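You operate a simulated robot arm through the tools that you are given. There is no shell and no other tool. Be economical: measure what you need, move in short steps, check, and stop when the job is done.

The job below is to be done with a simulated robot arm. You get a single attempt, and the scene is never put back.

## Task
Switch over to the film and turn the television toward the recliner.
Fine: television on input, black knob on disc, started by the play button, volume four.
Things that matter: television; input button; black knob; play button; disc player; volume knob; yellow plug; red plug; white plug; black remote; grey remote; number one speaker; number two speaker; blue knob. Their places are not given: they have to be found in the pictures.

It is judged by the outcome, as a careful person would: the job done as asked, and still so three seconds after it is handed in. It fails if anything else is knocked over, pushed out of place, dropped, spilled or broken.

## Robot
A 6-joint arm with a two-finger parallel gripper, fixed in place. Base frame: the origin is at the foot of the arm, x ahead of it, y to its left, z up. Lengths are in mm, angles in degrees, forces in N, time in s.
With the tool pointing down near the work surface it reaches from about 100 to 720 mm from the base axis. Its first joint turns from -166.0 to 166.0 degrees. Payload 3.91 kg.
Tool frame: the origin (TCP) lies between the finger pads and is the grasp point; the fingertips stand 30 mm ahead of it; z points along the fingers, y is the line along which they close. The gripper opens to 110 mm. The fingers are 20 mm wide and 10 mm thick; the gripper's body (48 by 112 mm) begins 55 mm behind the TCP.
Orientation is that of the tool frame in the base frame, as [roll, pitch, yaw] about the fixed x, y, z axes, in that order (R = Rz(yaw) Ry(pitch) Rx(roll)). With the fingers straight down and closing along the base's y, the tool's x points along the base's -x, its y along +y and its z along -z.

## Interface
- The arm moves only by the tool servo_tool. Its argument "plan" is a list of rows, each an object (a shift or turn left out is 0, a gripper value left out holds the last) with "grip": the gripper command, from -1 (fully open) to 1 (shut), values between in proportion; "translation": the shift along the tool's x, y, z in mm, a list of three; "angular": the turn, a rotation vector about the tool's x, y, z in degrees, a list of three. In form: [{"grip": grip, "translation": [x, y, z], "angular": [ax, ay, az]}, ...]. A call has 1 to 8 rows; each row is the pose to reach, as a shift and turn from the pose commanded when the call began, along the tool's axes at that moment. Rows are played at 5 a second. More than 50 mm and 8.6 degrees between two rows, or a gripper value outside its range, and nothing of the call is played. A pose out of reach is approached as far as the arm can. The call stops where the force on the tool passes 90 N (or 10 N more than at its start, if that is more) or the arm is blocked; 0.2 s more then pass. The fingers move at their own pace (about 45 mm/s each) and stop on an object; they squeeze with about 23 N. The grip force told is the motor's: it shows also when the fingers shut on nothing. Time passes only in rows, and 0.2 s behind the last, so rows that repeat a pose let the fingers close. The reply holds the time, the measured pose of the TCP, the force on the tool along the base axes, the opening and the grip force, in the units named above and with some noise, and new pictures: "views" is both (left out), scene, wrist or none.
- Cameras (640 x 400 px; columns grow to the right, rows downward): "scene" is fixed at [220.9, 499.8, 1553.2]; the picture's right is [-0.93, -0.36, 0.00], its down [-0.19, 0.50, -0.85] and it looks along [0.30, -0.79, -0.53] (base axes); focal length 315 px, centre (320, 200). "wrist" rides on the gripper at [71, 22, -107] in the tool frame; the picture's right is [-0.29, 0.96, 0.00], its down [-0.76, -0.23, -0.61] and it looks along [-0.58, -0.18, 0.79] (tool axes); focal length 243 px, centre (320, 200).
- lift_body(by): slides the trunk up (or, below 0, down) by that many mm; the arm rides with it, the base frame stays. It gives what a move gives, with no picture.
- measure_at(camera, pixels): for up to 12 pixels [column, row] of the newest picture of that camera ("zoom" is the newest enlarged one), the place [x, y, z] in the base frame of the surface seen there, good to about 3 mm. No time passes.
- zoom(camera, box): a new picture of the part [left, top, right, bottom] of that camera's present view, enlarged. No time passes.
- job_done(): hands the job in; it is judged then, once.

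Go step by step. Measure first, check grasps and placings, and put right what went wrong. The budget is 80 turns and 170 pictures, counting those below and the enlarged ones. Unless the task says otherwise, let go and move clear before handing in, and close with one line.

The tools are called after "Call:" as name(argument=value, ...) on one line, values as JSON. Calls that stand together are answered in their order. servo_tool: Moves the arm, as the interface text tells. Its arguments: {"type":"object","properties":{"plan":{"type":"array"},"views":{"type":"string","enum":["both","scene","wrist","none"]}},"required":["plan"]} The other tools are called the same way: lift_body (by) slides the trunk up or down; measure_at (camera, pixels) gives the place of the surface under pixels of a picture; zoom (camera, box) takes an enlarged picture of a part of a camera's view; job_done () hands the job in.

At the start:

```text
clock: 0.0
position: [282.4, -162.6, 1325.3]
tool_rot: [-179.9, -0.1, 180.0]
contact_force: [0.6, -0.1, 0.7]
opening: 109.7
gripper_force: 0.0
trunk travel left (down, up): [-500.0, 90.0]
```

scene: 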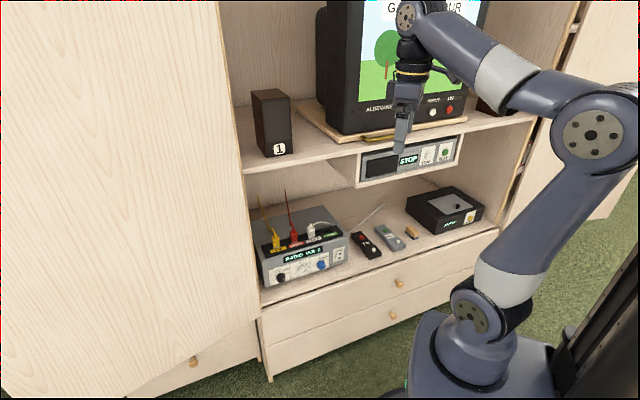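
wrist: 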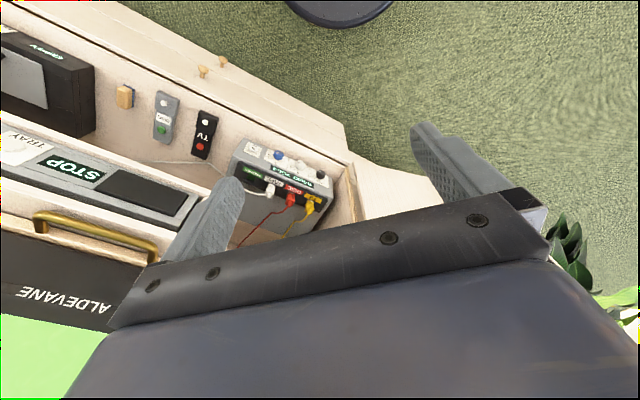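

The scene shows a cabinet: TV on a swivel board with a brass handle (~380,137), a disc player (~410,157), an amplifier box (~300,250), two remotes and a small black box (~445,210). I'll zoom in to read the labels.

Call:
zoom(camera="scene", box=[240, 180, 400, 300])

Call:
zoom(camera="scene", box=[320, 80, 500, 190])

Call:
zoom(camera="scene", box=[340, 170, 500, 270])

Call:
zoom(camera="wrist", box=[220, 120, 360, 250])

```text
3.33 times, centred on (320, 240) of scene
```

zoom: 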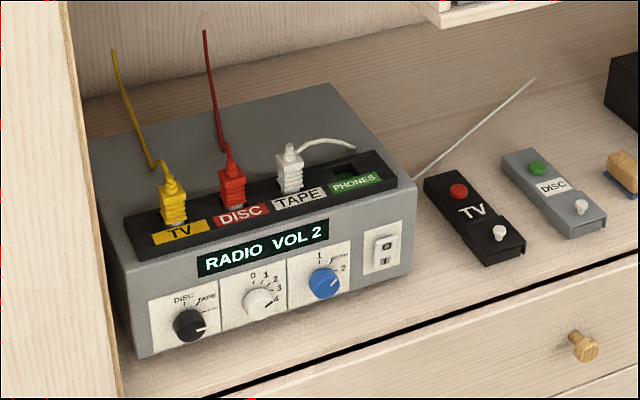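

```text
3.56 times, centred on (410, 135) of scene
```

zoom: 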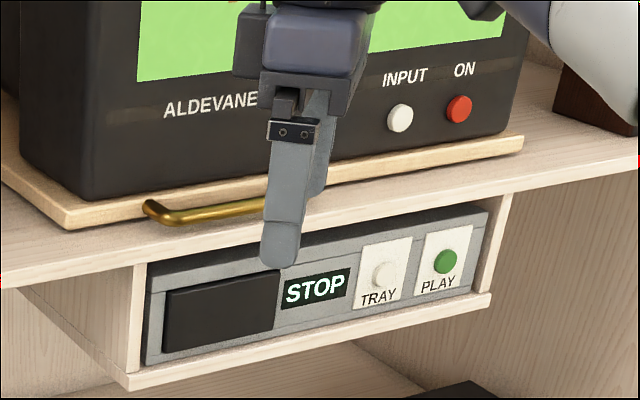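

```text
4.00 times, centred on (420, 220) of scene
```

zoom: 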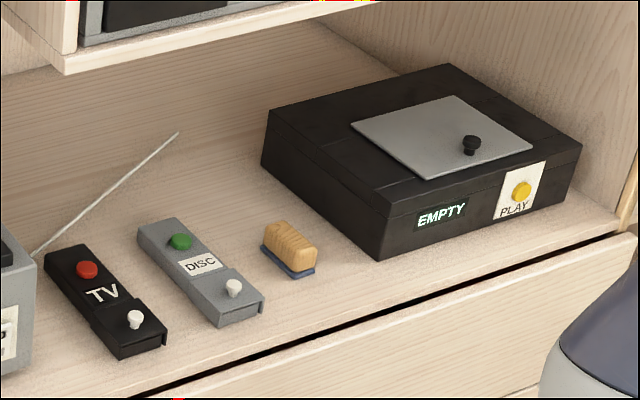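

```text
3.08 times, centred on (290, 185) of wrist
```

zoom: 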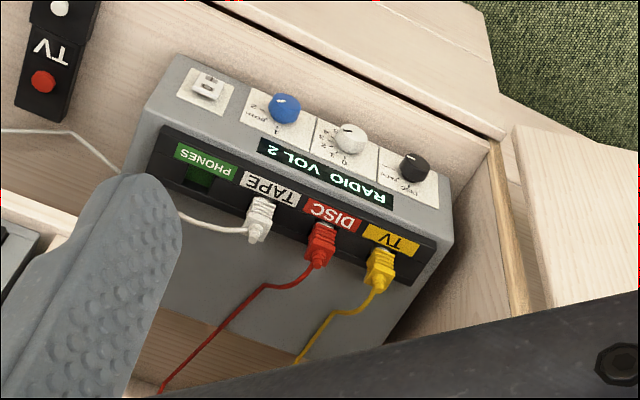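

Next I measure the main items in the scene view: amp knobs, player buttons, TV buttons, handle and board corners.

Call:
measure_at(camera="scene", pixels=[[288, 281], [304, 272], [321, 266], [282, 277], [354, 264], [432, 112], [449, 109], [365, 137], [346, 144], [466, 118], [417, 154], [435, 152]])

Call:
zoom(camera="scene", box=[255, 245, 355, 305])

Call:
zoom(camera="scene", box=[240, 0, 560, 200])

```text
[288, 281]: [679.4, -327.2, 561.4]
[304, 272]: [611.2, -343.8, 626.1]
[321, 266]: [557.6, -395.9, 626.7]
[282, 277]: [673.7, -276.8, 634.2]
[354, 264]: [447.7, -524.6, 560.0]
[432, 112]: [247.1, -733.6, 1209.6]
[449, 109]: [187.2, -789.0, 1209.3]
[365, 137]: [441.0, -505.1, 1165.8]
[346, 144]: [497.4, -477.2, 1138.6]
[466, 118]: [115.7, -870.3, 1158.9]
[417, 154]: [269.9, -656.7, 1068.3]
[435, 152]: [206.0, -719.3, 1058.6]
```

```text
6.40 times, centred on (305, 275) of scene
```

zoom: 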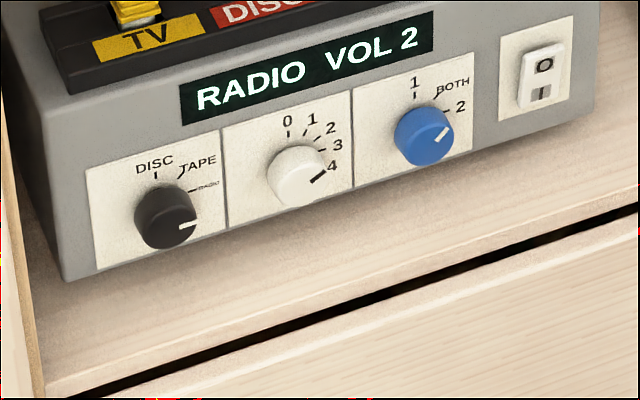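

```text
2.00 times, centred on (400, 100) of scene
```

zoom: 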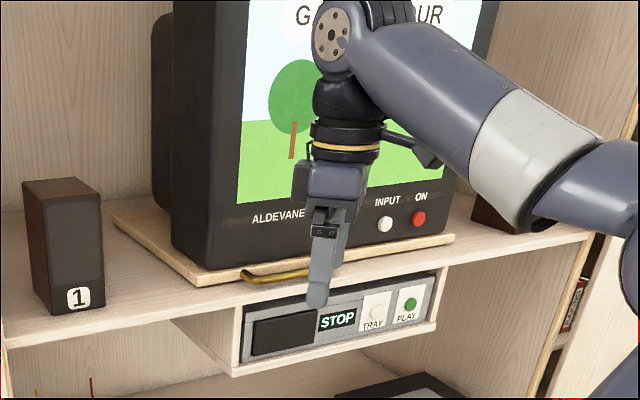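

The player shows STOP, the amp RADIO VOL 2, and the cabinet front is turned about 45° to the base. I check the doors and board corners before I swing the arm around to look for the recliner.

Call:
measure_at(camera="scene", pixels=[[20, 40], [100, 200], [210, 60], [220, 250], [60, 380], [600, 190], [337, 141], [300, 107], [327, 120], [278, 148], [262, 290], [245, 170]])

Call:
servo_tool(plan=[{"grip": 1, "translation": [-21, 43, 0], "angular": [0, 0, -8.5]}, {"translation": [-35, 89, 0], "angular": [0, 0, -17]}, {"translation": [-43, 137, 0], "angular": [0, 0, -25.5]}, {"translation": [-43, 186, 0], "angular": [0, 0, -34]}, {"translation": [-36, 233, 0], "angular": [0, 0, -42.5]}, {"translation": [-22, 279, 0], "angular": [0, 0, -51]}, {"translation": [-1, 323, 0], "angular": [0, 0, -59.5]}, {"translation": [25, 363, 0], "angular": [0, 0, -68]}])

```text
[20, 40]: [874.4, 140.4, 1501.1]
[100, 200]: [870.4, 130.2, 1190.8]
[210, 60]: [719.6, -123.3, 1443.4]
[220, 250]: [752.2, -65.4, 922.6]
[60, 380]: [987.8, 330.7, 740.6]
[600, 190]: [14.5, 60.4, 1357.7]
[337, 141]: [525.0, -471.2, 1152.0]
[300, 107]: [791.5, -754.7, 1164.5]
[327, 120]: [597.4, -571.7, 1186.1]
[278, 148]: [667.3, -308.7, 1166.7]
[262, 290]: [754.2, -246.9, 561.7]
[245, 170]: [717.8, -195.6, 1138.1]
```

```text
clock: 1.8
position: [258.2, 200.0, 1323.6]
tool_rot: [180.0, -0.1, -111.8]
contact_force: [-0.3, -0.2, 0.4]
opening: 0.0
gripper_force: 23.0
trunk travel left (down, up): [-500.0, 90.0]
```

scene: 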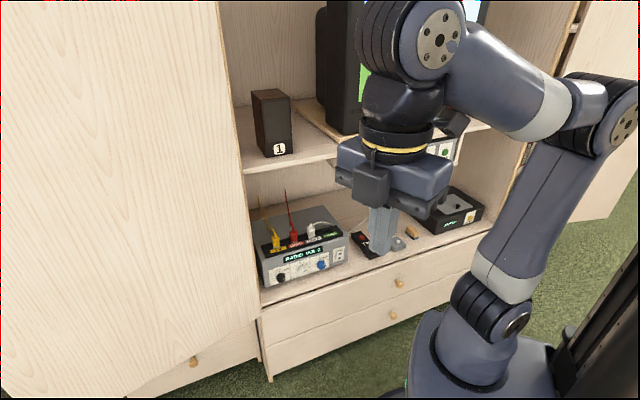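
wrist: 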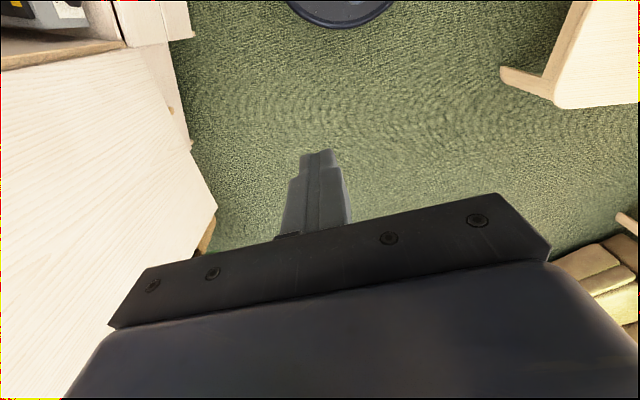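

The recliner isn't clear yet; there is furniture at the right (580,60) and something upholstered at (600,265). I measure both before continuing the swing.

Call:
measure_at(camera="wrist", pixels=[[590, 70], [515, 78], [590, 270], [625, 220], [620, 320], [560, 100], [625, 265]])

Call:
servo_tool(plan=[{"translation": [-21, 43, 0], "angular": [0, 0, -8.5]}, {"translation": [-35, 89, 0], "angular": [0, 0, -17]}, {"translation": [-43, 137, 0], "angular": [0, 0, -25.5]}, {"translation": [-43, 186, 0], "angular": [0, 0, -34]}], views="wrist")

```text
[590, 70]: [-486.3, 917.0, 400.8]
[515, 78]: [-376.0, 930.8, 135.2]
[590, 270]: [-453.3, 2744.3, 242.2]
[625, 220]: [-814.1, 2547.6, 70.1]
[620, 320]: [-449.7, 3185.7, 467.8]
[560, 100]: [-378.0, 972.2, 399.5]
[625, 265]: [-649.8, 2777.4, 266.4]
```

```text
clock: 2.8
position: [99.5, 310.9, 1322.8]
tool_rot: [180.0, 0.0, -78.0]
contact_force: [0.3, 0.8, 0.1]
opening: 0.0
gripper_force: 22.7
trunk travel left (down, up): [-500.0, 90.0]
```

wrist: 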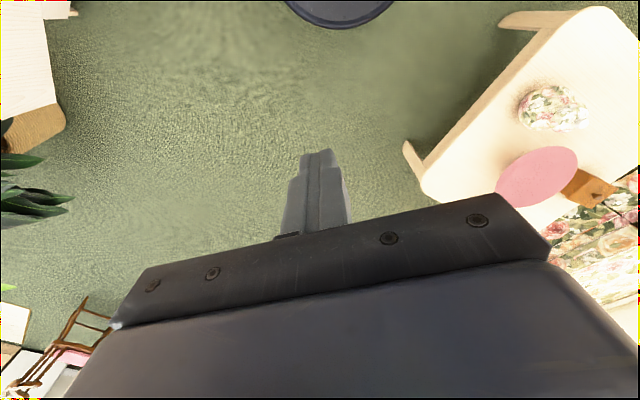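

I see a coffee table with a flowery sofa at right and a wooden chair at lower left. I tilt the tool outward to see further.

Call:
servo_tool(plan=[{"angular": [0, -8.5, 0]}, {"angular": [0, -17, 0]}, {"angular": [0, -25.5, 0]}, {"angular": [0, -34, 0]}, {"angular": [0, -42.5, 0]}, {"angular": [0, -51, 0]}], views="wrist")

```text
clock: 4.2
position: [100.8, 311.6, 1325.5]
tool_rot: [179.9, 51.0, -78.0]
contact_force: [0.2, 0.1, 0.3]
opening: 0.1
gripper_force: 23.3
trunk travel left (down, up): [-500.0, 90.0]
```

wrist: 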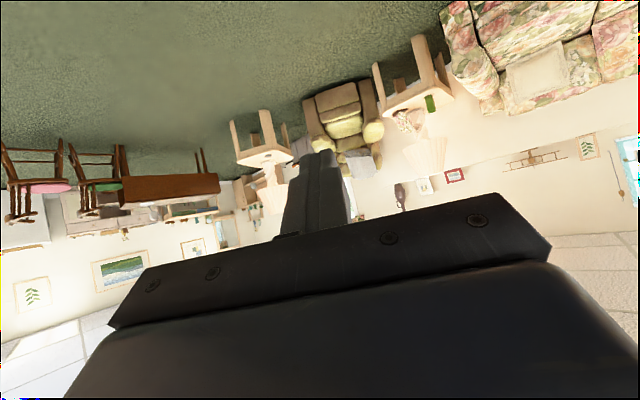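

An armchair that looks like a recliner (footrest, cushions) shows at (342,115), with a flowery sofa to its right. I zoom and measure it, then look further right for any other candidates.

Call:
zoom(camera="wrist", box=[290, 70, 400, 190])

Call:
measure_at(camera="wrist", pixels=[[338, 92], [342, 108], [345, 129], [312, 110], [372, 105], [357, 165], [520, 70], [465, 30], [600, 50], [262, 155]])

Call:
servo_tool(plan=[{"angular": [-5, 0, -6]}, {"angular": [-10, 0, -12]}, {"angular": [-15, 0, -18]}, {"angular": [-20, 0, -24]}, {"angular": [-25, 0, -30]}, {"angular": [-30, 0, -36]}], views="wrist")

```text
3.33 times, centred on (345, 130) of wrist
```

zoom: 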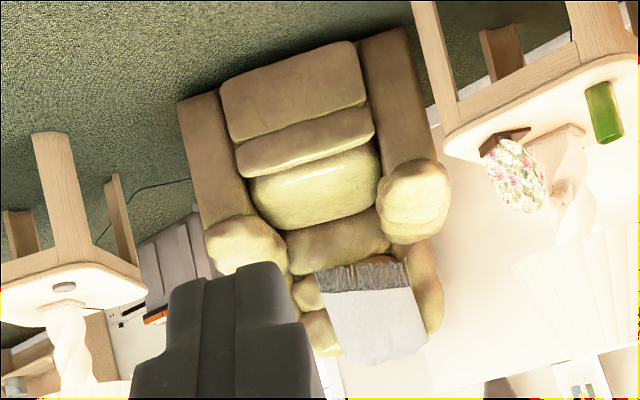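

```text
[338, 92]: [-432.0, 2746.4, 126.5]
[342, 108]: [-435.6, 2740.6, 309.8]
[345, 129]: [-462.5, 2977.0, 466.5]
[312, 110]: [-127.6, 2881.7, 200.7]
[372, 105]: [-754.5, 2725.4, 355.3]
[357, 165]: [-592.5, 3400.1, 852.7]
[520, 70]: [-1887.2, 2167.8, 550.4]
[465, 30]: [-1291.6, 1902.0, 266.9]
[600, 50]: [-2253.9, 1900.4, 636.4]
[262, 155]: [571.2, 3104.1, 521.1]
```

```text
clock: 5.6
position: [100.1, 310.2, 1324.7]
tool_rot: [-167.9, 47.0, -22.8]
contact_force: [0.0, -0.7, 0.1]
opening: 0.1
gripper_force: 23.1
trunk travel left (down, up): [-500.0, 90.0]
```

wrist: 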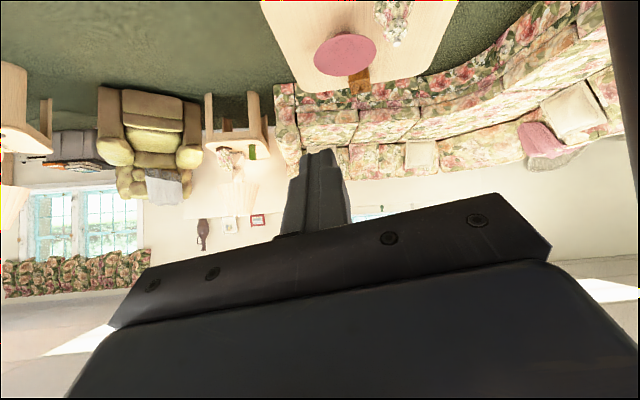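

The recliner is the olive chair near (-460, 2900); a curved sofa lies to the right of it. From the TV that is azimuth ≈104°, and the TV now faces ≈134°, so it must turn about 30° clockwise seen from above. I return the arm to a tool-down pose, then go to the cabinet.

Call:
servo_tool(plan=[{"angular": [5, 0, 6]}, {"angular": [10, 0, 12]}, {"angular": [15, 0, 18]}, {"angular": [20, 0, 24]}, {"angular": [25, 0, 30]}, {"angular": [30, 0, 36]}], views="none")

Call:
servo_tool(plan=[{"angular": [0, 8.5, 0]}, {"angular": [0, 17, 0]}, {"angular": [0, 25.5, 0]}, {"angular": [0, 34, 0]}, {"angular": [0, 42.5, 0]}, {"angular": [0, 51, 0]}], views="none")

Call:
servo_tool(plan=[{"translation": [39.8, -28.3, 0], "angular": [0, 0, -4]}, {"translation": [78.5, -56.9, 0], "angular": [0, 0, -8]}, {"translation": [119.8, -82.9, 0], "angular": [0, 0, -12]}, {"translation": [164.2, -104.1, 0], "angular": [0, 0, -16]}, {"translation": [209.7, -121, 0], "angular": [0, 0, -20]}, {"translation": [256.9, -131.4, 0], "angular": [0, 0, -24]}, {"translation": [305.6, -134.3, 0], "angular": [0, 0, -28]}, {"translation": [353.2, -127.3, 0], "angular": [0, 0, -32]}], views="both")

```text
clock: 7.0
position: [101.1, 310.5, 1324.7]
tool_rot: [179.9, 51.0, -78.1]
contact_force: [-0.4, -0.4, 0.6]
opening: 0.0
gripper_force: 23.1
trunk travel left (down, up): [-500.0, 90.0]
```

```text
clock: 8.4
position: [100.9, 311.4, 1325.2]
tool_rot: [-179.9, -0.2, -78.2]
contact_force: [0.1, -0.5, 0.2]
opening: 0.1
gripper_force: 23.2
trunk travel left (down, up): [-500.0, 90.0]
```

```text
clock: 10.2
position: [297.7, -7.6, 1326.1]
tool_rot: [-180.0, 0.0, -46.0]
contact_force: [0.4, -1.2, 0.0]
opening: 0.0
gripper_force: 22.7
trunk travel left (down, up): [-500.0, 90.0]
```

scene: 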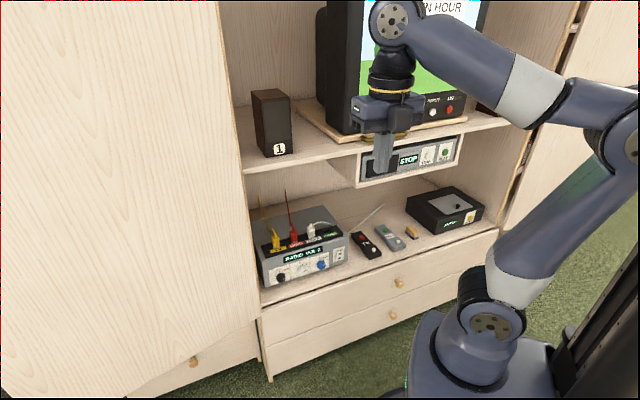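
wrist: 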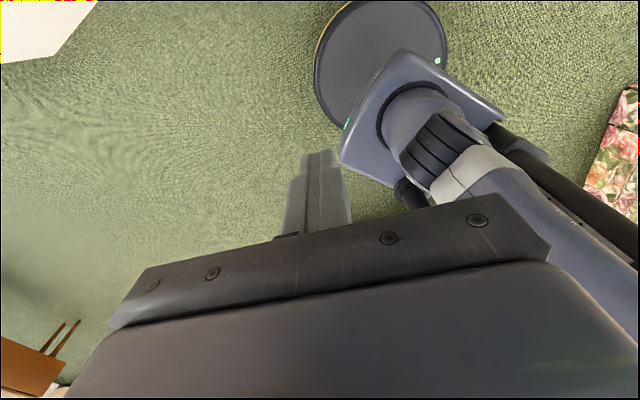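

The arm is back. I tilt the tool toward the cabinet (tool x up) while shifting toward the INPUT button.

Call:
servo_tool(plan=[{"translation": [18, 43, 0], "angular": [0, 8.5, 0]}, {"translation": [36, 86, 0], "angular": [0, 17, 0]}, {"translation": [54, 129, 0], "angular": [0, 25.5, 0]}, {"translation": [72, 172, 0], "angular": [0, 34, 0]}, {"translation": [90, 215, 0], "angular": [0, 42.5, 0]}, {"translation": [108, 258, 0], "angular": [0, 51, 0]}, {"translation": [126, 301, 0], "angular": [0, 59.5, 0]}, {"translation": [144, 344, 0], "angular": [0, 68, 0]}], views="none")

Call:
servo_tool(plan=[{"angular": [0, 8, 0]}, {"angular": [0, 16, 0]}, {"angular": [0, 22, 0]}], views="both")

```text
clock: 11.3
position: [278.9, -146.6, 1310.1]
tool_rot: [179.3, -35.4, -37.5]
contact_force: [-0.5, -0.6, -0.3]
opening: 0.0
gripper_force: 22.6
out of reach, approached as far as the arm can: row 4, 5
trunk travel left (down, up): [-500.0, 90.0]
stopped in row 5: the arm was blocked; the commanded pose is now the measured one
```

```text
clock: 12.2
position: [288.2, -161.1, 1289.8]
tool_rot: [177.5, -53.0, -37.7]
contact_force: [0.2, -0.3, 0.5]
opening: 0.0
gripper_force: 23.2
trunk travel left (down, up): [-500.0, 90.0]
```

scene: 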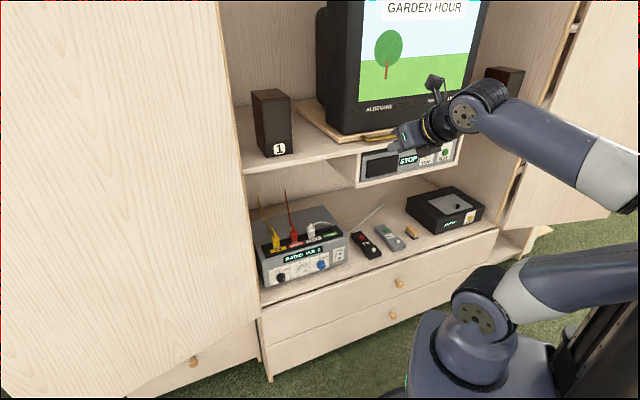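
wrist: 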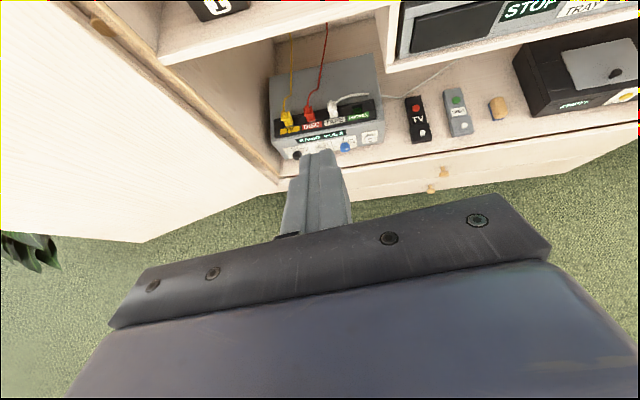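

The wrist now points at the cabinet with the camera above and upright. I go on tilting to horizontal while moving toward a stand-off in front of INPUT.

Call:
servo_tool(plan=[{"translation": [2, 41.8, 15.2], "angular": [-0.7, 4.6, 0.2]}, {"translation": [4, 83.6, 30.4], "angular": [-1.4, 9.2, 0.4]}, {"translation": [6, 125.4, 45.6], "angular": [-2.1, 13.8, 0.7]}, {"translation": [8, 167, 60.8], "angular": [-2.8, 18.4, 0.9]}, {"translation": [10, 209, 76], "angular": [-3.5, 23, 1.1]}, {"translation": [12, 251, 91], "angular": [-4.2, 27.6, 1.3]}, {"translation": [14, 293, 106], "angular": [-4.9, 32.2, 1.5]}, {"translation": [16, 334, 121], "angular": [-5.5, 37, 1.8]}], views="both")

```text
clock: 13.1
position: [338.8, -168.9, 1288.4]
tool_rot: [176.0, -76.3, -28.0]
contact_force: [-0.3, 0.3, 0.3]
opening: 0.0
gripper_force: 22.9
out of reach, approached as far as the arm can: row 1, 2, 3, 4
trunk travel left (down, up): [-500.0, 90.0]
stopped in row 4: the arm was blocked; the commanded pose is now the measured one
```

scene: 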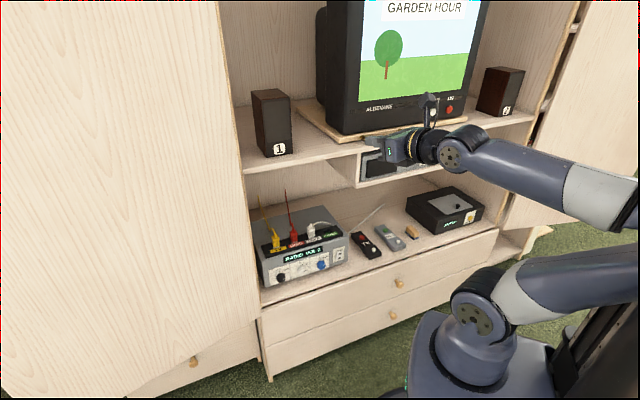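
wrist: 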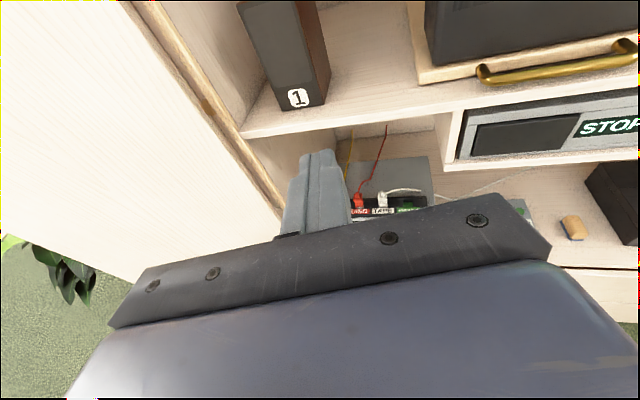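

The arm blocks near a wrist-roll limit with tool-x up, since the roll is near +167° from natural. I spin back about the tool axis by 90°, so the fingers close vertically and the roll stays mid-range, while shifting right.

Call:
servo_tool(plan=[{"angular": [0, 0, 8.5]}, {"angular": [0, 0, 17]}, {"translation": [0, 20, 0], "angular": [0, 0, 25.5]}, {"translation": [0, 50, 0], "angular": [0, 0, 34]}, {"translation": [0, 80, 0], "angular": [0, 0, 42.5]}, {"translation": [0, 110, 0], "angular": [0, 0, 51]}, {"translation": [0, 140, 0], "angular": [0, 0, 59.5]}, {"translation": [0, 170, 0], "angular": [0, 0, 68]}], views="none")

Call:
servo_tool(plan=[{"angular": [0, 0, 8]}, {"angular": [0, 0, 16]}, {"angular": [0, 0, 22]}], views="both")

```text
clock: 14.2
position: [353.7, -140.6, 1291.1]
tool_rot: [-115.2, -55.6, -91.6]
contact_force: [0.6, -0.1, -0.1]
opening: 0.0
gripper_force: 22.8
out of reach, approached as far as the arm can: row 3, 4, 5
trunk travel left (down, up): [-500.0, 90.0]
stopped in row 5: the arm was blocked; the commanded pose is now the measured one
```

```text
clock: 15.0
position: [354.1, -140.1, 1292.6]
tool_rot: [-107.0, -34.7, -102.7]
contact_force: [-0.8, -0.8, 0.1]
opening: 0.2
gripper_force: 22.7
trunk travel left (down, up): [-500.0, 90.0]
```

scene: 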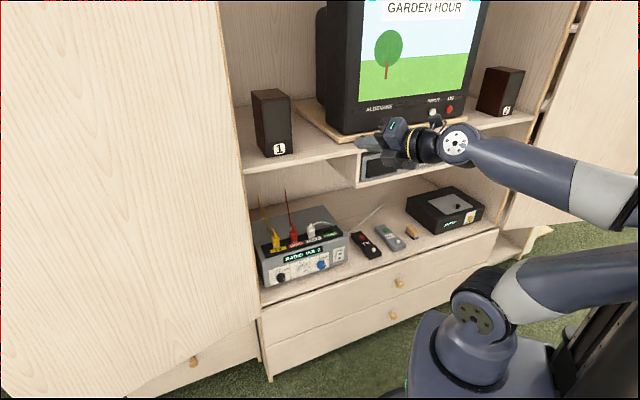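
wrist: 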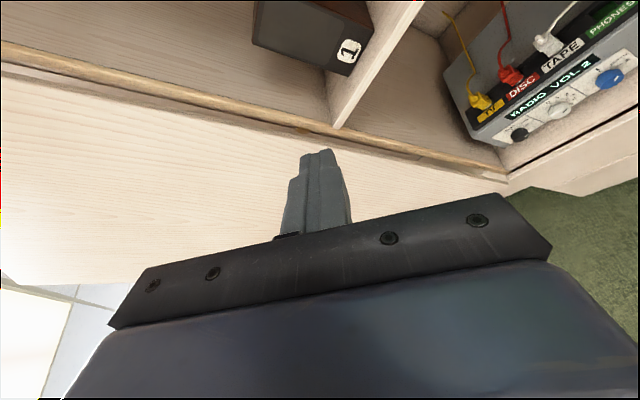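

Roll worked, but the sideways shift is blocked, so the wrist is probably too close to the base. I extend outward along the tool first.

Call:
servo_tool(plan=[{"translation": [0, 0, 35]}, {"translation": [0, 0, 70]}, {"translation": [0, 0, 100]}, {"translation": [30, 0, 110]}, {"translation": [60, 0, 120]}], views="none")

```text
clock: 16.2
position: [457.3, -219.6, 1308.1]
tool_rot: [-107.6, -35.0, -103.1]
contact_force: [-0.6, -0.1, 0.2]
opening: 0.0
gripper_force: 22.4
out of reach, approached as far as the arm can: row 4, 5
trunk travel left (down, up): [-500.0, 90.0]
```

I measure the arm itself to understand its shoulder and elbow geometry.

Call:
servo_tool(plan=[{"translation": [0, 0, 0]}], views="scene")

Call:
measure_at(camera="scene", pixels=[[470, 385], [420, 350], [475, 312], [500, 285], [560, 270], [610, 190], [500, 150], [453, 145], [415, 145]])

```text
clock: 16.6
position: [456.3, -219.2, 1309.2]
tool_rot: [-107.5, -34.9, -103.1]
contact_force: [-0.3, 0.5, 0.4]
opening: 0.1
gripper_force: 22.9
trunk travel left (down, up): [-500.0, 90.0]
```

scene: 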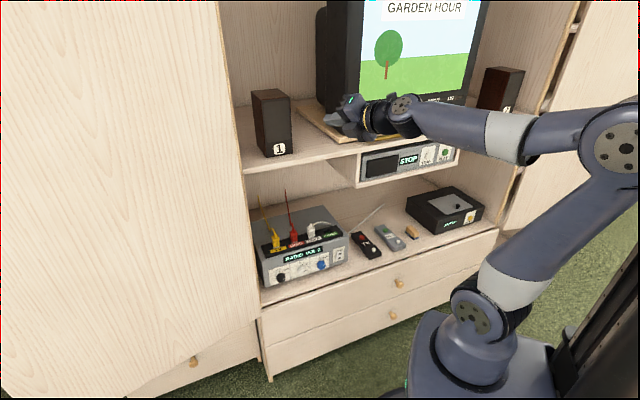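

```text
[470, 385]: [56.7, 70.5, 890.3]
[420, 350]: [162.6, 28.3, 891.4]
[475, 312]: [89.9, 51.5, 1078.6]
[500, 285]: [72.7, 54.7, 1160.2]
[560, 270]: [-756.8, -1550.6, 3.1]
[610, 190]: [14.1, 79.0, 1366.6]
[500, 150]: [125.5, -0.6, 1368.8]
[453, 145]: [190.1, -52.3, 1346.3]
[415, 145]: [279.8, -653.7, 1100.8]
```

The forearm (z≈1350) and the tool are nearly in line, so this is a wrist singularity rather than a reach problem. Raising the trunk and lowering the TCP will bend the wrist.

Call:
lift_body(by=88)

Call:
servo_tool(plan=[{"translation": [-22, 33, 3]}, {"translation": [-44, 66, 6]}, {"translation": [-66, 99, 9]}, {"translation": [-88, 132, 12]}, {"translation": [-100, 150, 14]}], views="scene")

```text
clock: 17.8
position: [457.5, -220.1, 1395.7]
tool_rot: [-107.6, -34.9, -103.1]
contact_force: [-0.1, 0.0, 0.6]
opening: 0.1
gripper_force: 23.2
trunk travel left (down, up): [-588.0, 2.0]
```

```text
clock: 19.0
position: [423.1, -213.2, 1219.2]
tool_rot: [-107.6, -34.8, -103.1]
contact_force: [0.7, -0.6, 0.7]
opening: 0.0
gripper_force: 22.7
out of reach, approached as far as the arm can: row 1, 2, 3
trunk travel left (down, up): [-588.0, 2.0]
```

scene: 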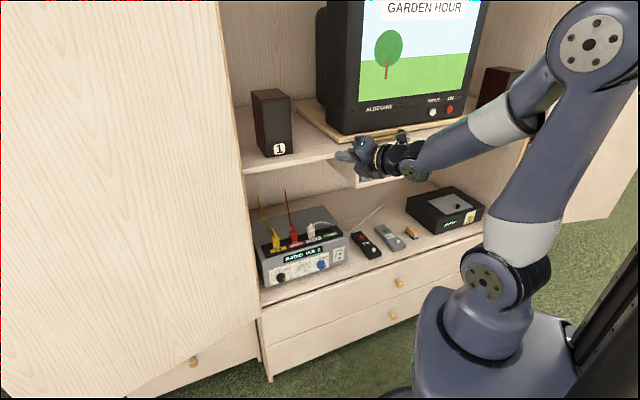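

Now there is room to move. I rotate the tool to face straight into the cabinet (z = [0.695,-0.719,0], fingers vertical) and travel toward the INPUT stand-off.

Call:
servo_tool(plan=[{"translation": [33.7, 27.6, -6.7], "angular": [0.7, 3.3, 4.8]}, {"translation": [67.5, 55.2, -13.5], "angular": [1.5, 6.7, 9.6]}, {"translation": [101.2, 82.9, -20.2], "angular": [2.2, 10, 14.4]}, {"translation": [135, 110.5, -27], "angular": [2.9, 13.3, 19.1]}, {"translation": [168.7, 138.1, -33.7], "angular": [3.7, 16.7, 23.9]}, {"translation": [202.5, 165.7, -40.5], "angular": [4.4, 20, 28.7]}, {"translation": [236, 193.4, -47.2], "angular": [5.2, 23.4, 33.5]}, {"translation": [270, 221, -54], "angular": [5.9, 26.7, 38.3]}], views="both")

```text
clock: 20.8
position: [231.9, -511.7, 1213.0]
tool_rot: [-90.4, -0.2, -136.7]
contact_force: [-0.1, 0.4, -0.1]
opening: 0.0
gripper_force: 23.0
trunk travel left (down, up): [-588.0, 2.0]
```

scene: 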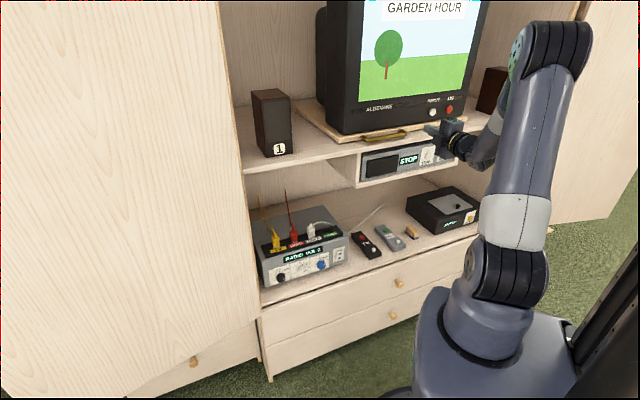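
wrist: 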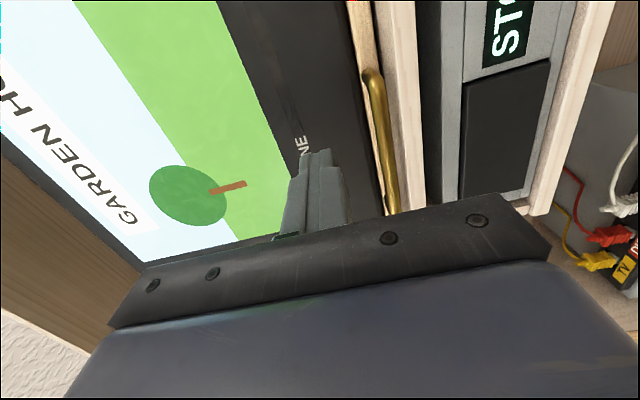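

The pose is now clean, with the tool facing the cabinet. I take precise measurements of the buttons and handle.

Call:
zoom(camera="scene", box=[320, 80, 480, 190])

Call:
measure_at(camera="scene", pixels=[[432, 112], [437, 112], [427, 114], [449, 109], [364, 138], [380, 136], [404, 134], [370, 110], [420, 118], [425, 148], [400, 160], [360, 127]])

```text
3.64 times, centred on (400, 135) of scene
```

zoom: 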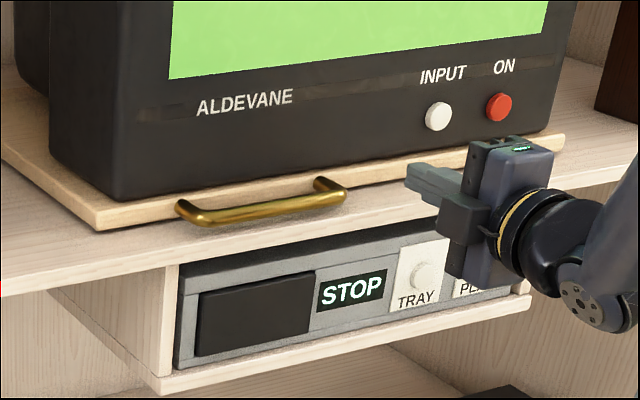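

```text
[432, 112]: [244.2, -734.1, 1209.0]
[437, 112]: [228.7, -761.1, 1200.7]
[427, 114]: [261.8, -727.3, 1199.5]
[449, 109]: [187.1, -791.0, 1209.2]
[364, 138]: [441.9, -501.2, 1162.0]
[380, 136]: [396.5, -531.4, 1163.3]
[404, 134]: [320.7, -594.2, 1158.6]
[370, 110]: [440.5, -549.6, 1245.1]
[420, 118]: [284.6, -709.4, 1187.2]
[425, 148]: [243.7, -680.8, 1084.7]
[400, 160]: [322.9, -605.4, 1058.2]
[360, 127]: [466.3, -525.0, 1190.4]
```

INPUT is at about (244,-734,1209). In the tool frame that is x +144, y +4, z +170, so I line up and stop 40 mm short.

Call:
servo_tool(plan=[{"translation": [45, 2, 0]}, {"translation": [90, 3, 0]}, {"translation": [130, 4, 15]}, {"translation": [144, 4, 60]}, {"translation": [144, 4, 100]}, {"translation": [144, 4, 100]}], views="both")

Call:
zoom(camera="scene", box=[390, 80, 490, 150])

Call:
measure_at(camera="wrist", pixels=[[319, 155], [300, 155], [340, 155], [319, 100]])

```text
clock: 22.2
position: [197.8, -682.5, 1208.0]
tool_rot: [-90.5, -0.2, -136.6]
contact_force: [-0.2, 0.2, -0.3]
opening: 0.0
gripper_force: 22.8
trunk travel left (down, up): [-588.0, 2.0]
```

scene: 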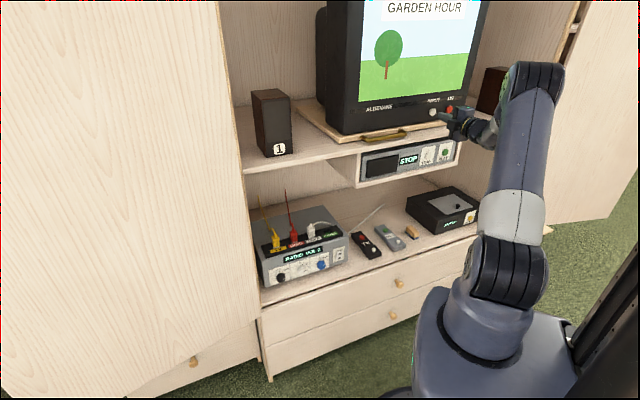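
wrist: 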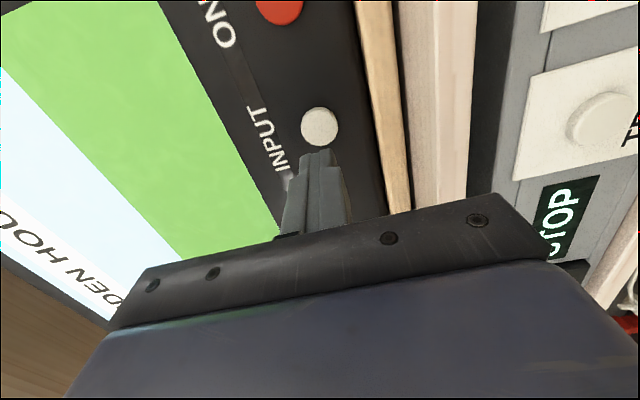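

```text
5.71 times, centred on (440, 115) of scene
```

zoom: 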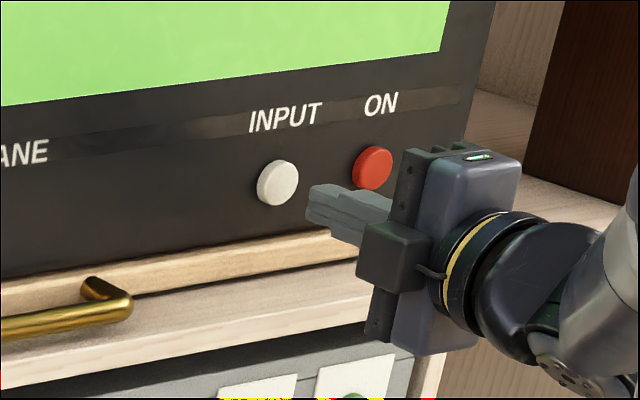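

```text
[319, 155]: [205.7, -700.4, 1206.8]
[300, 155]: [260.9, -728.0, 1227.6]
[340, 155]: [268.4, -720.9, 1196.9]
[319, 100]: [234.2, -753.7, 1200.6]
```

The tip is lined up with INPUT; I confirm the button centre from the wrist view.

Call:
measure_at(camera="wrist", pixels=[[320, 126], [308, 126], [333, 126], [320, 112], [320, 140]])

```text
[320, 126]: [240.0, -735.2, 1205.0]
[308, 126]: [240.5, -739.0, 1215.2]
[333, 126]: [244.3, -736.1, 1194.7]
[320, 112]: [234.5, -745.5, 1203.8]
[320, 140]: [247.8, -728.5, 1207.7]
```

Centre is (241,-737,1205); contact is expected at z +39. I press gently in small steps.

Call:
servo_tool(plan=[{"translation": [5, 3, 20]}, {"translation": [5, 3, 34]}, {"translation": [5, 3, 38]}, {"translation": [5, 3, 41]}], views="both")

```text
clock: 23.2
position: [222.6, -716.0, 1205.9]
tool_rot: [-90.4, -0.2, -136.6]
contact_force: [-1.7, 1.8, -0.7]
opening: 0.0
gripper_force: 23.0
trunk travel left (down, up): [-588.0, 2.0]
```

scene: 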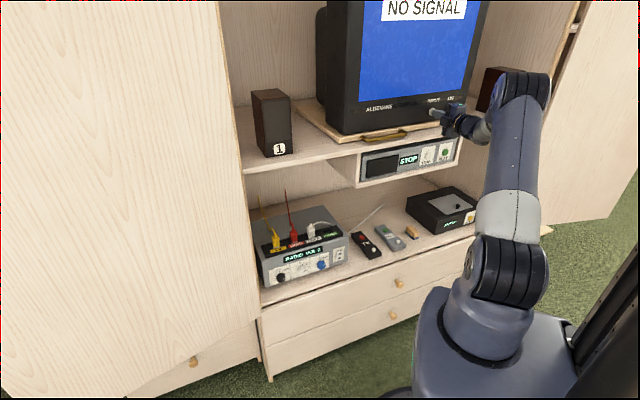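
wrist: 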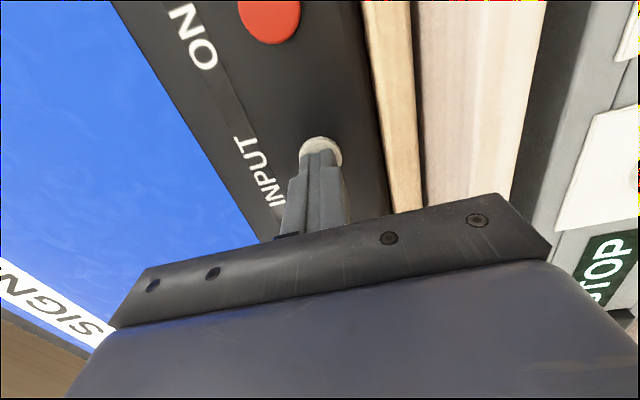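

The TV now shows "NO SIGNAL", so input mode is on. I back off and measure the PLAY button at (445,152).

Call:
servo_tool(plan=[{"translation": [0, 0, -30]}, {"translation": [0, 0, -70]}, {"translation": [0, 0, -100]}], views="scene")

Call:
zoom(camera="scene", box=[390, 120, 470, 180])

Call:
measure_at(camera="scene", pixels=[[446, 152], [445, 152], [444, 151], [440, 149], [427, 156]])

```text
clock: 24.0
position: [153.2, -642.6, 1208.9]
tool_rot: [-90.3, -0.2, -136.5]
contact_force: [0.3, -0.1, 0.6]
opening: 0.0
gripper_force: 23.3
trunk travel left (down, up): [-588.0, 2.0]
```

scene: 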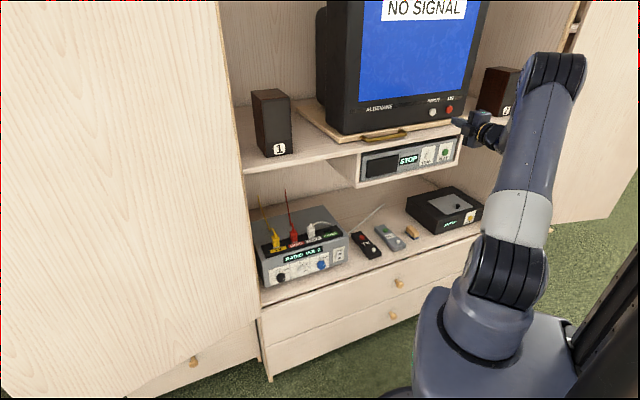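

```text
6.67 times, centred on (430, 150) of scene
```

zoom: 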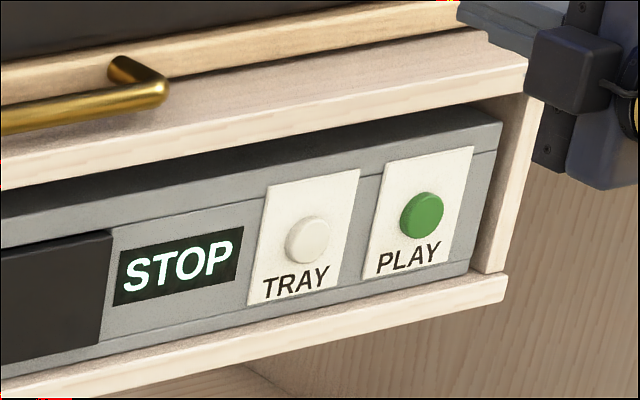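

```text
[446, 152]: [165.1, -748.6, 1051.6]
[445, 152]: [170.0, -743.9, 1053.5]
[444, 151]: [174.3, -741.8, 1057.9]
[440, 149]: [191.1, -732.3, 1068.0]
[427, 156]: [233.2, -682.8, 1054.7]
```

PLAY is at about (169,-744,1052). I move to it at stand-off and check with the wrist camera.

Call:
servo_tool(plan=[{"translation": [15, 45, 0]}, {"translation": [30, 90, 0]}, {"translation": [45, 130, 0]}, {"translation": [57, 157, 0]}, {"translation": [57, 157, 25]}, {"translation": [57, 157, 25]}], views="both")

Call:
zoom(camera="scene", box=[400, 120, 500, 190])

```text
clock: 25.4
position: [126.7, -701.7, 1050.4]
tool_rot: [-90.4, -0.2, -136.6]
contact_force: [0.1, 0.4, 1.0]
opening: 0.0
gripper_force: 22.8
trunk travel left (down, up): [-588.0, 2.0]
```

scene: 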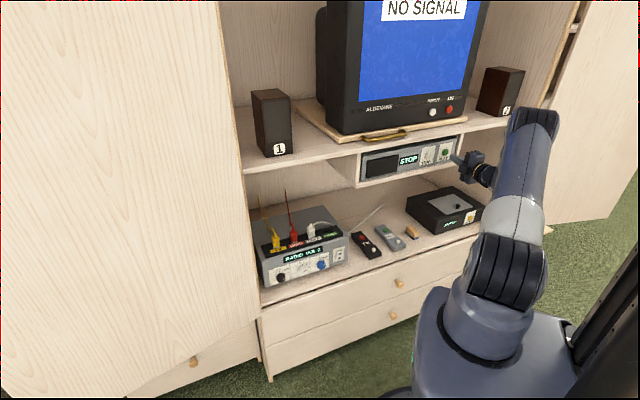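
wrist: 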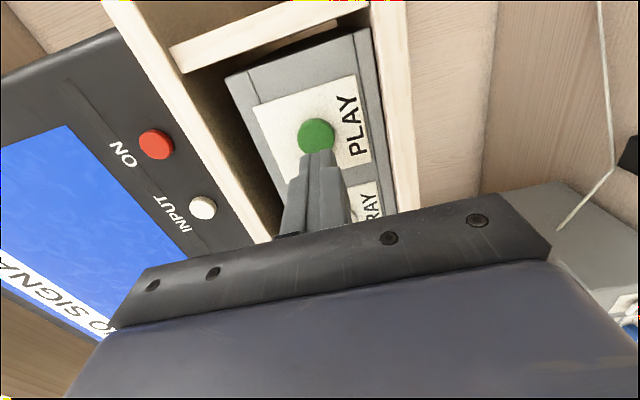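

```text
5.71 times, centred on (450, 155) of scene
```

zoom: 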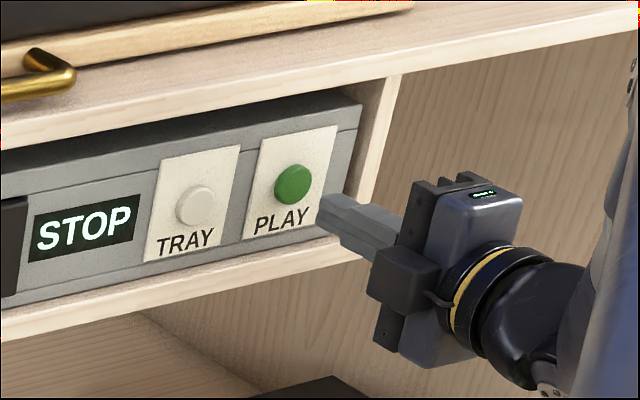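

Call:
measure_at(camera="wrist", pixels=[[316, 135], [303, 135], [329, 135], [316, 122], [316, 146]])

```text
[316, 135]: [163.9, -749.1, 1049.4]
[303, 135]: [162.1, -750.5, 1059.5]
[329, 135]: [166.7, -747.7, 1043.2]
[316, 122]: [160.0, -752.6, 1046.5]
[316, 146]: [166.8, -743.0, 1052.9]
```

The button centre is (164,-748,1050), contact at about z +29 with x +4. Pressing.

Call:
servo_tool(plan=[{"translation": [4, 0, 15]}, {"translation": [4, 0, 25]}, {"translation": [4, 0, 29]}, {"translation": [4, 0, 32]}], views="scene")

Call:
zoom(camera="scene", box=[340, 0, 500, 190])

```text
clock: 26.4
position: [146.8, -725.7, 1051.0]
tool_rot: [-90.4, -0.2, -136.6]
contact_force: [-2.2, 1.5, -1.2]
opening: 0.0
gripper_force: 22.8
trunk travel left (down, up): [-588.0, 2.0]
```

scene: 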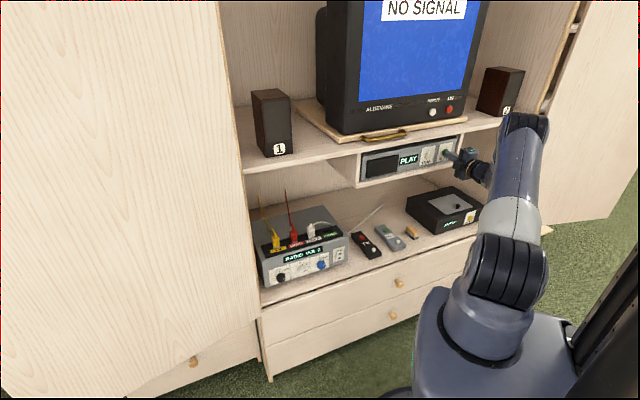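

```text
2.11 times, centred on (420, 95) of scene
```

zoom: 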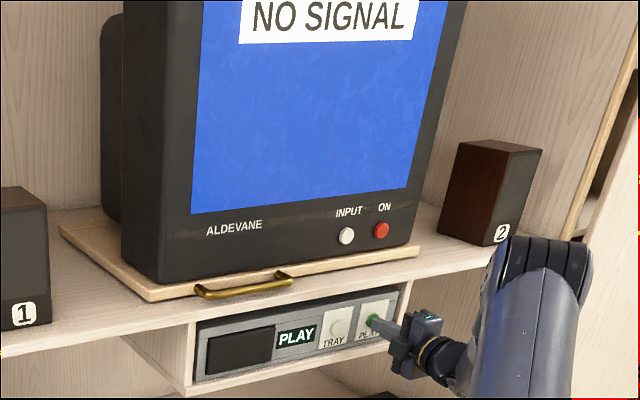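

PLAY is lit on the player. I retreat and move up and left to inspect the brass handle.

Call:
servo_tool(plan=[{"translation": [0, 0, -40]}, {"translation": [0, 0, -80]}, {"translation": [-20, -20, -120]}, {"translation": [-50, -50, -130]}, {"translation": [-85, -85, -130]}, {"translation": [-125, -110, -130]}, {"translation": [-170, -115, -130]}, {"translation": [-218, -115, -130]}], views="none")

Call:
servo_tool(plan=[{"translation": [-40, 0, 0]}, {"translation": [-80, 0, 0]}, {"translation": [-110, 0, 0]}, {"translation": [-110, 0, 0]}], views="both")

Call:
zoom(camera="wrist", box=[240, 0, 440, 220])

```text
clock: 28.2
position: [217.0, -481.8, 1166.7]
tool_rot: [-90.4, -0.3, -136.6]
contact_force: [0.8, 0.0, 0.6]
opening: 0.0
gripper_force: 23.0
trunk travel left (down, up): [-588.0, 2.0]
```

```text
clock: 29.2
position: [299.2, -406.1, 1166.8]
tool_rot: [-90.5, -0.3, -136.6]
contact_force: [0.6, -0.3, -0.6]
opening: 0.0
gripper_force: 22.8
trunk travel left (down, up): [-588.0, 2.0]
```

scene: 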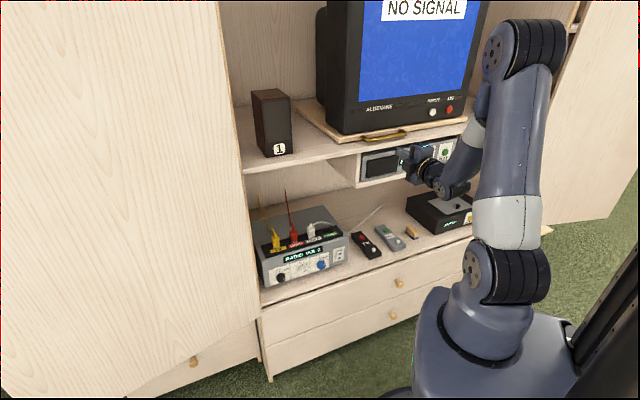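
wrist: 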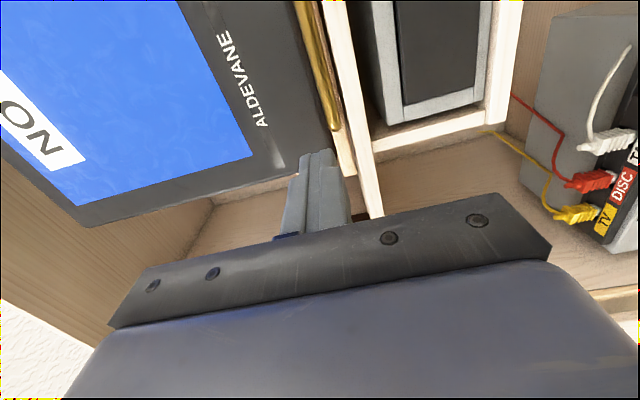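

```text
1.82 times, centred on (340, 110) of wrist
```

zoom: 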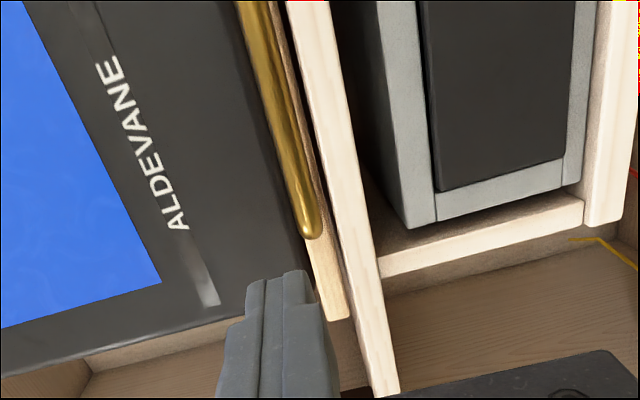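

Now I measure the handle, board edge and shelf edge from both cameras.

Call:
measure_at(camera="wrist", pixels=[[325, 60], [331, 100], [336, 124], [333, 110], [325, 40], [328, 60], [343, 140], [350, 165], [365, 140], [358, 80], [345, 155]])

Call:
zoom(camera="scene", box=[290, 95, 420, 165])

```text
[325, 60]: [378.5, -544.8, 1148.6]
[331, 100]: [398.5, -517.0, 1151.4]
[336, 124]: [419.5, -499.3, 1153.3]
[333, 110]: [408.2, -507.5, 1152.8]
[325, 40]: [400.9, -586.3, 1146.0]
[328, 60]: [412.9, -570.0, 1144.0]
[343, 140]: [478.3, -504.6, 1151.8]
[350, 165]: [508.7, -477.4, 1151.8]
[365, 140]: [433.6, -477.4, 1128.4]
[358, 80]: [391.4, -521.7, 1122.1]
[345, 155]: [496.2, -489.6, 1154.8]
```

```text
4.92 times, centred on (355, 130) of scene
```

zoom: 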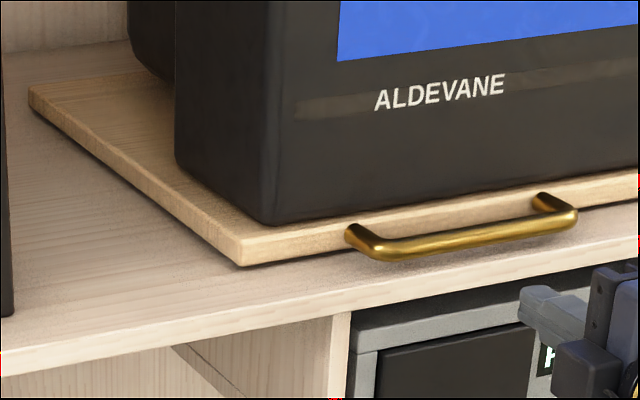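

The handle bar is about 12 mm thick, at d≈653 and z≈1153, just 10 mm above the shelf, with a ~38 mm gap to the board. I'll hook it with closed fingers from above, pushing the left post. I measure the board corners for the pivot.

Call:
measure_at(camera="scene", pixels=[[340, 141], [339, 142], [298, 108], [300, 109], [320, 125], [464, 119], [462, 119], [362, 137], [364, 139], [407, 132], [405, 130], [400, 136]])

Call:
measure_at(camera="zoom", pixels=[[355, 232], [366, 242], [385, 252], [480, 238], [565, 222], [545, 200], [250, 250], [60, 95], [440, 215]])

```text
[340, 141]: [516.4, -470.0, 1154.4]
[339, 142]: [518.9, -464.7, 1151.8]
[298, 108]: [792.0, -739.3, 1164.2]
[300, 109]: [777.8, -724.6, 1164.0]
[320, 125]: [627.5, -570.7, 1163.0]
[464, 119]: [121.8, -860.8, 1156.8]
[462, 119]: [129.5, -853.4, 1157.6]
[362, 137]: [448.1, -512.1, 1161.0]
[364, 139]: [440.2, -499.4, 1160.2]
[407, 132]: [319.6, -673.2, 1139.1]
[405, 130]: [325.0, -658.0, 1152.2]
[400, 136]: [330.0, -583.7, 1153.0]
```

```text
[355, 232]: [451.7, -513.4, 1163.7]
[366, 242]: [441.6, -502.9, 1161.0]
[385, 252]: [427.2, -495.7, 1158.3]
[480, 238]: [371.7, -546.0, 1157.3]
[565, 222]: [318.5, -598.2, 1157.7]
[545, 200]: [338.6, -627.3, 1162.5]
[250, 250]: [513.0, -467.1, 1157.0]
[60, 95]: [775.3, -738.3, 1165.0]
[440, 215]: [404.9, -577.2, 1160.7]
```

Board corners give a pivot near (457,-804), facing 135°. The target azimuth is ≈104°, so the turn is ≈31° clockwise. I check clearance to the speakers and back wall.

Call:
measure_at(camera="scene", pixels=[[480, 100], [500, 112], [478, 108], [487, 69], [505, 75], [290, 60], [265, 40], [292, 148], [291, 97], [470, 80], [317, 60], [320, 95]])

```text
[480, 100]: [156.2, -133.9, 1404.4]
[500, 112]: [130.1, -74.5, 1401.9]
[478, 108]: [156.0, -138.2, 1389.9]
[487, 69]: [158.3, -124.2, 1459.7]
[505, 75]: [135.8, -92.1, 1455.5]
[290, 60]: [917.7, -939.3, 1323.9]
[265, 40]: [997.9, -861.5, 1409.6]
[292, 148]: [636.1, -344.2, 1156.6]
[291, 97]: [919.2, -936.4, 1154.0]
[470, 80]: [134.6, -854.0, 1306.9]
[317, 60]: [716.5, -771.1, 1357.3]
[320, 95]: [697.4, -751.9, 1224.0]
```

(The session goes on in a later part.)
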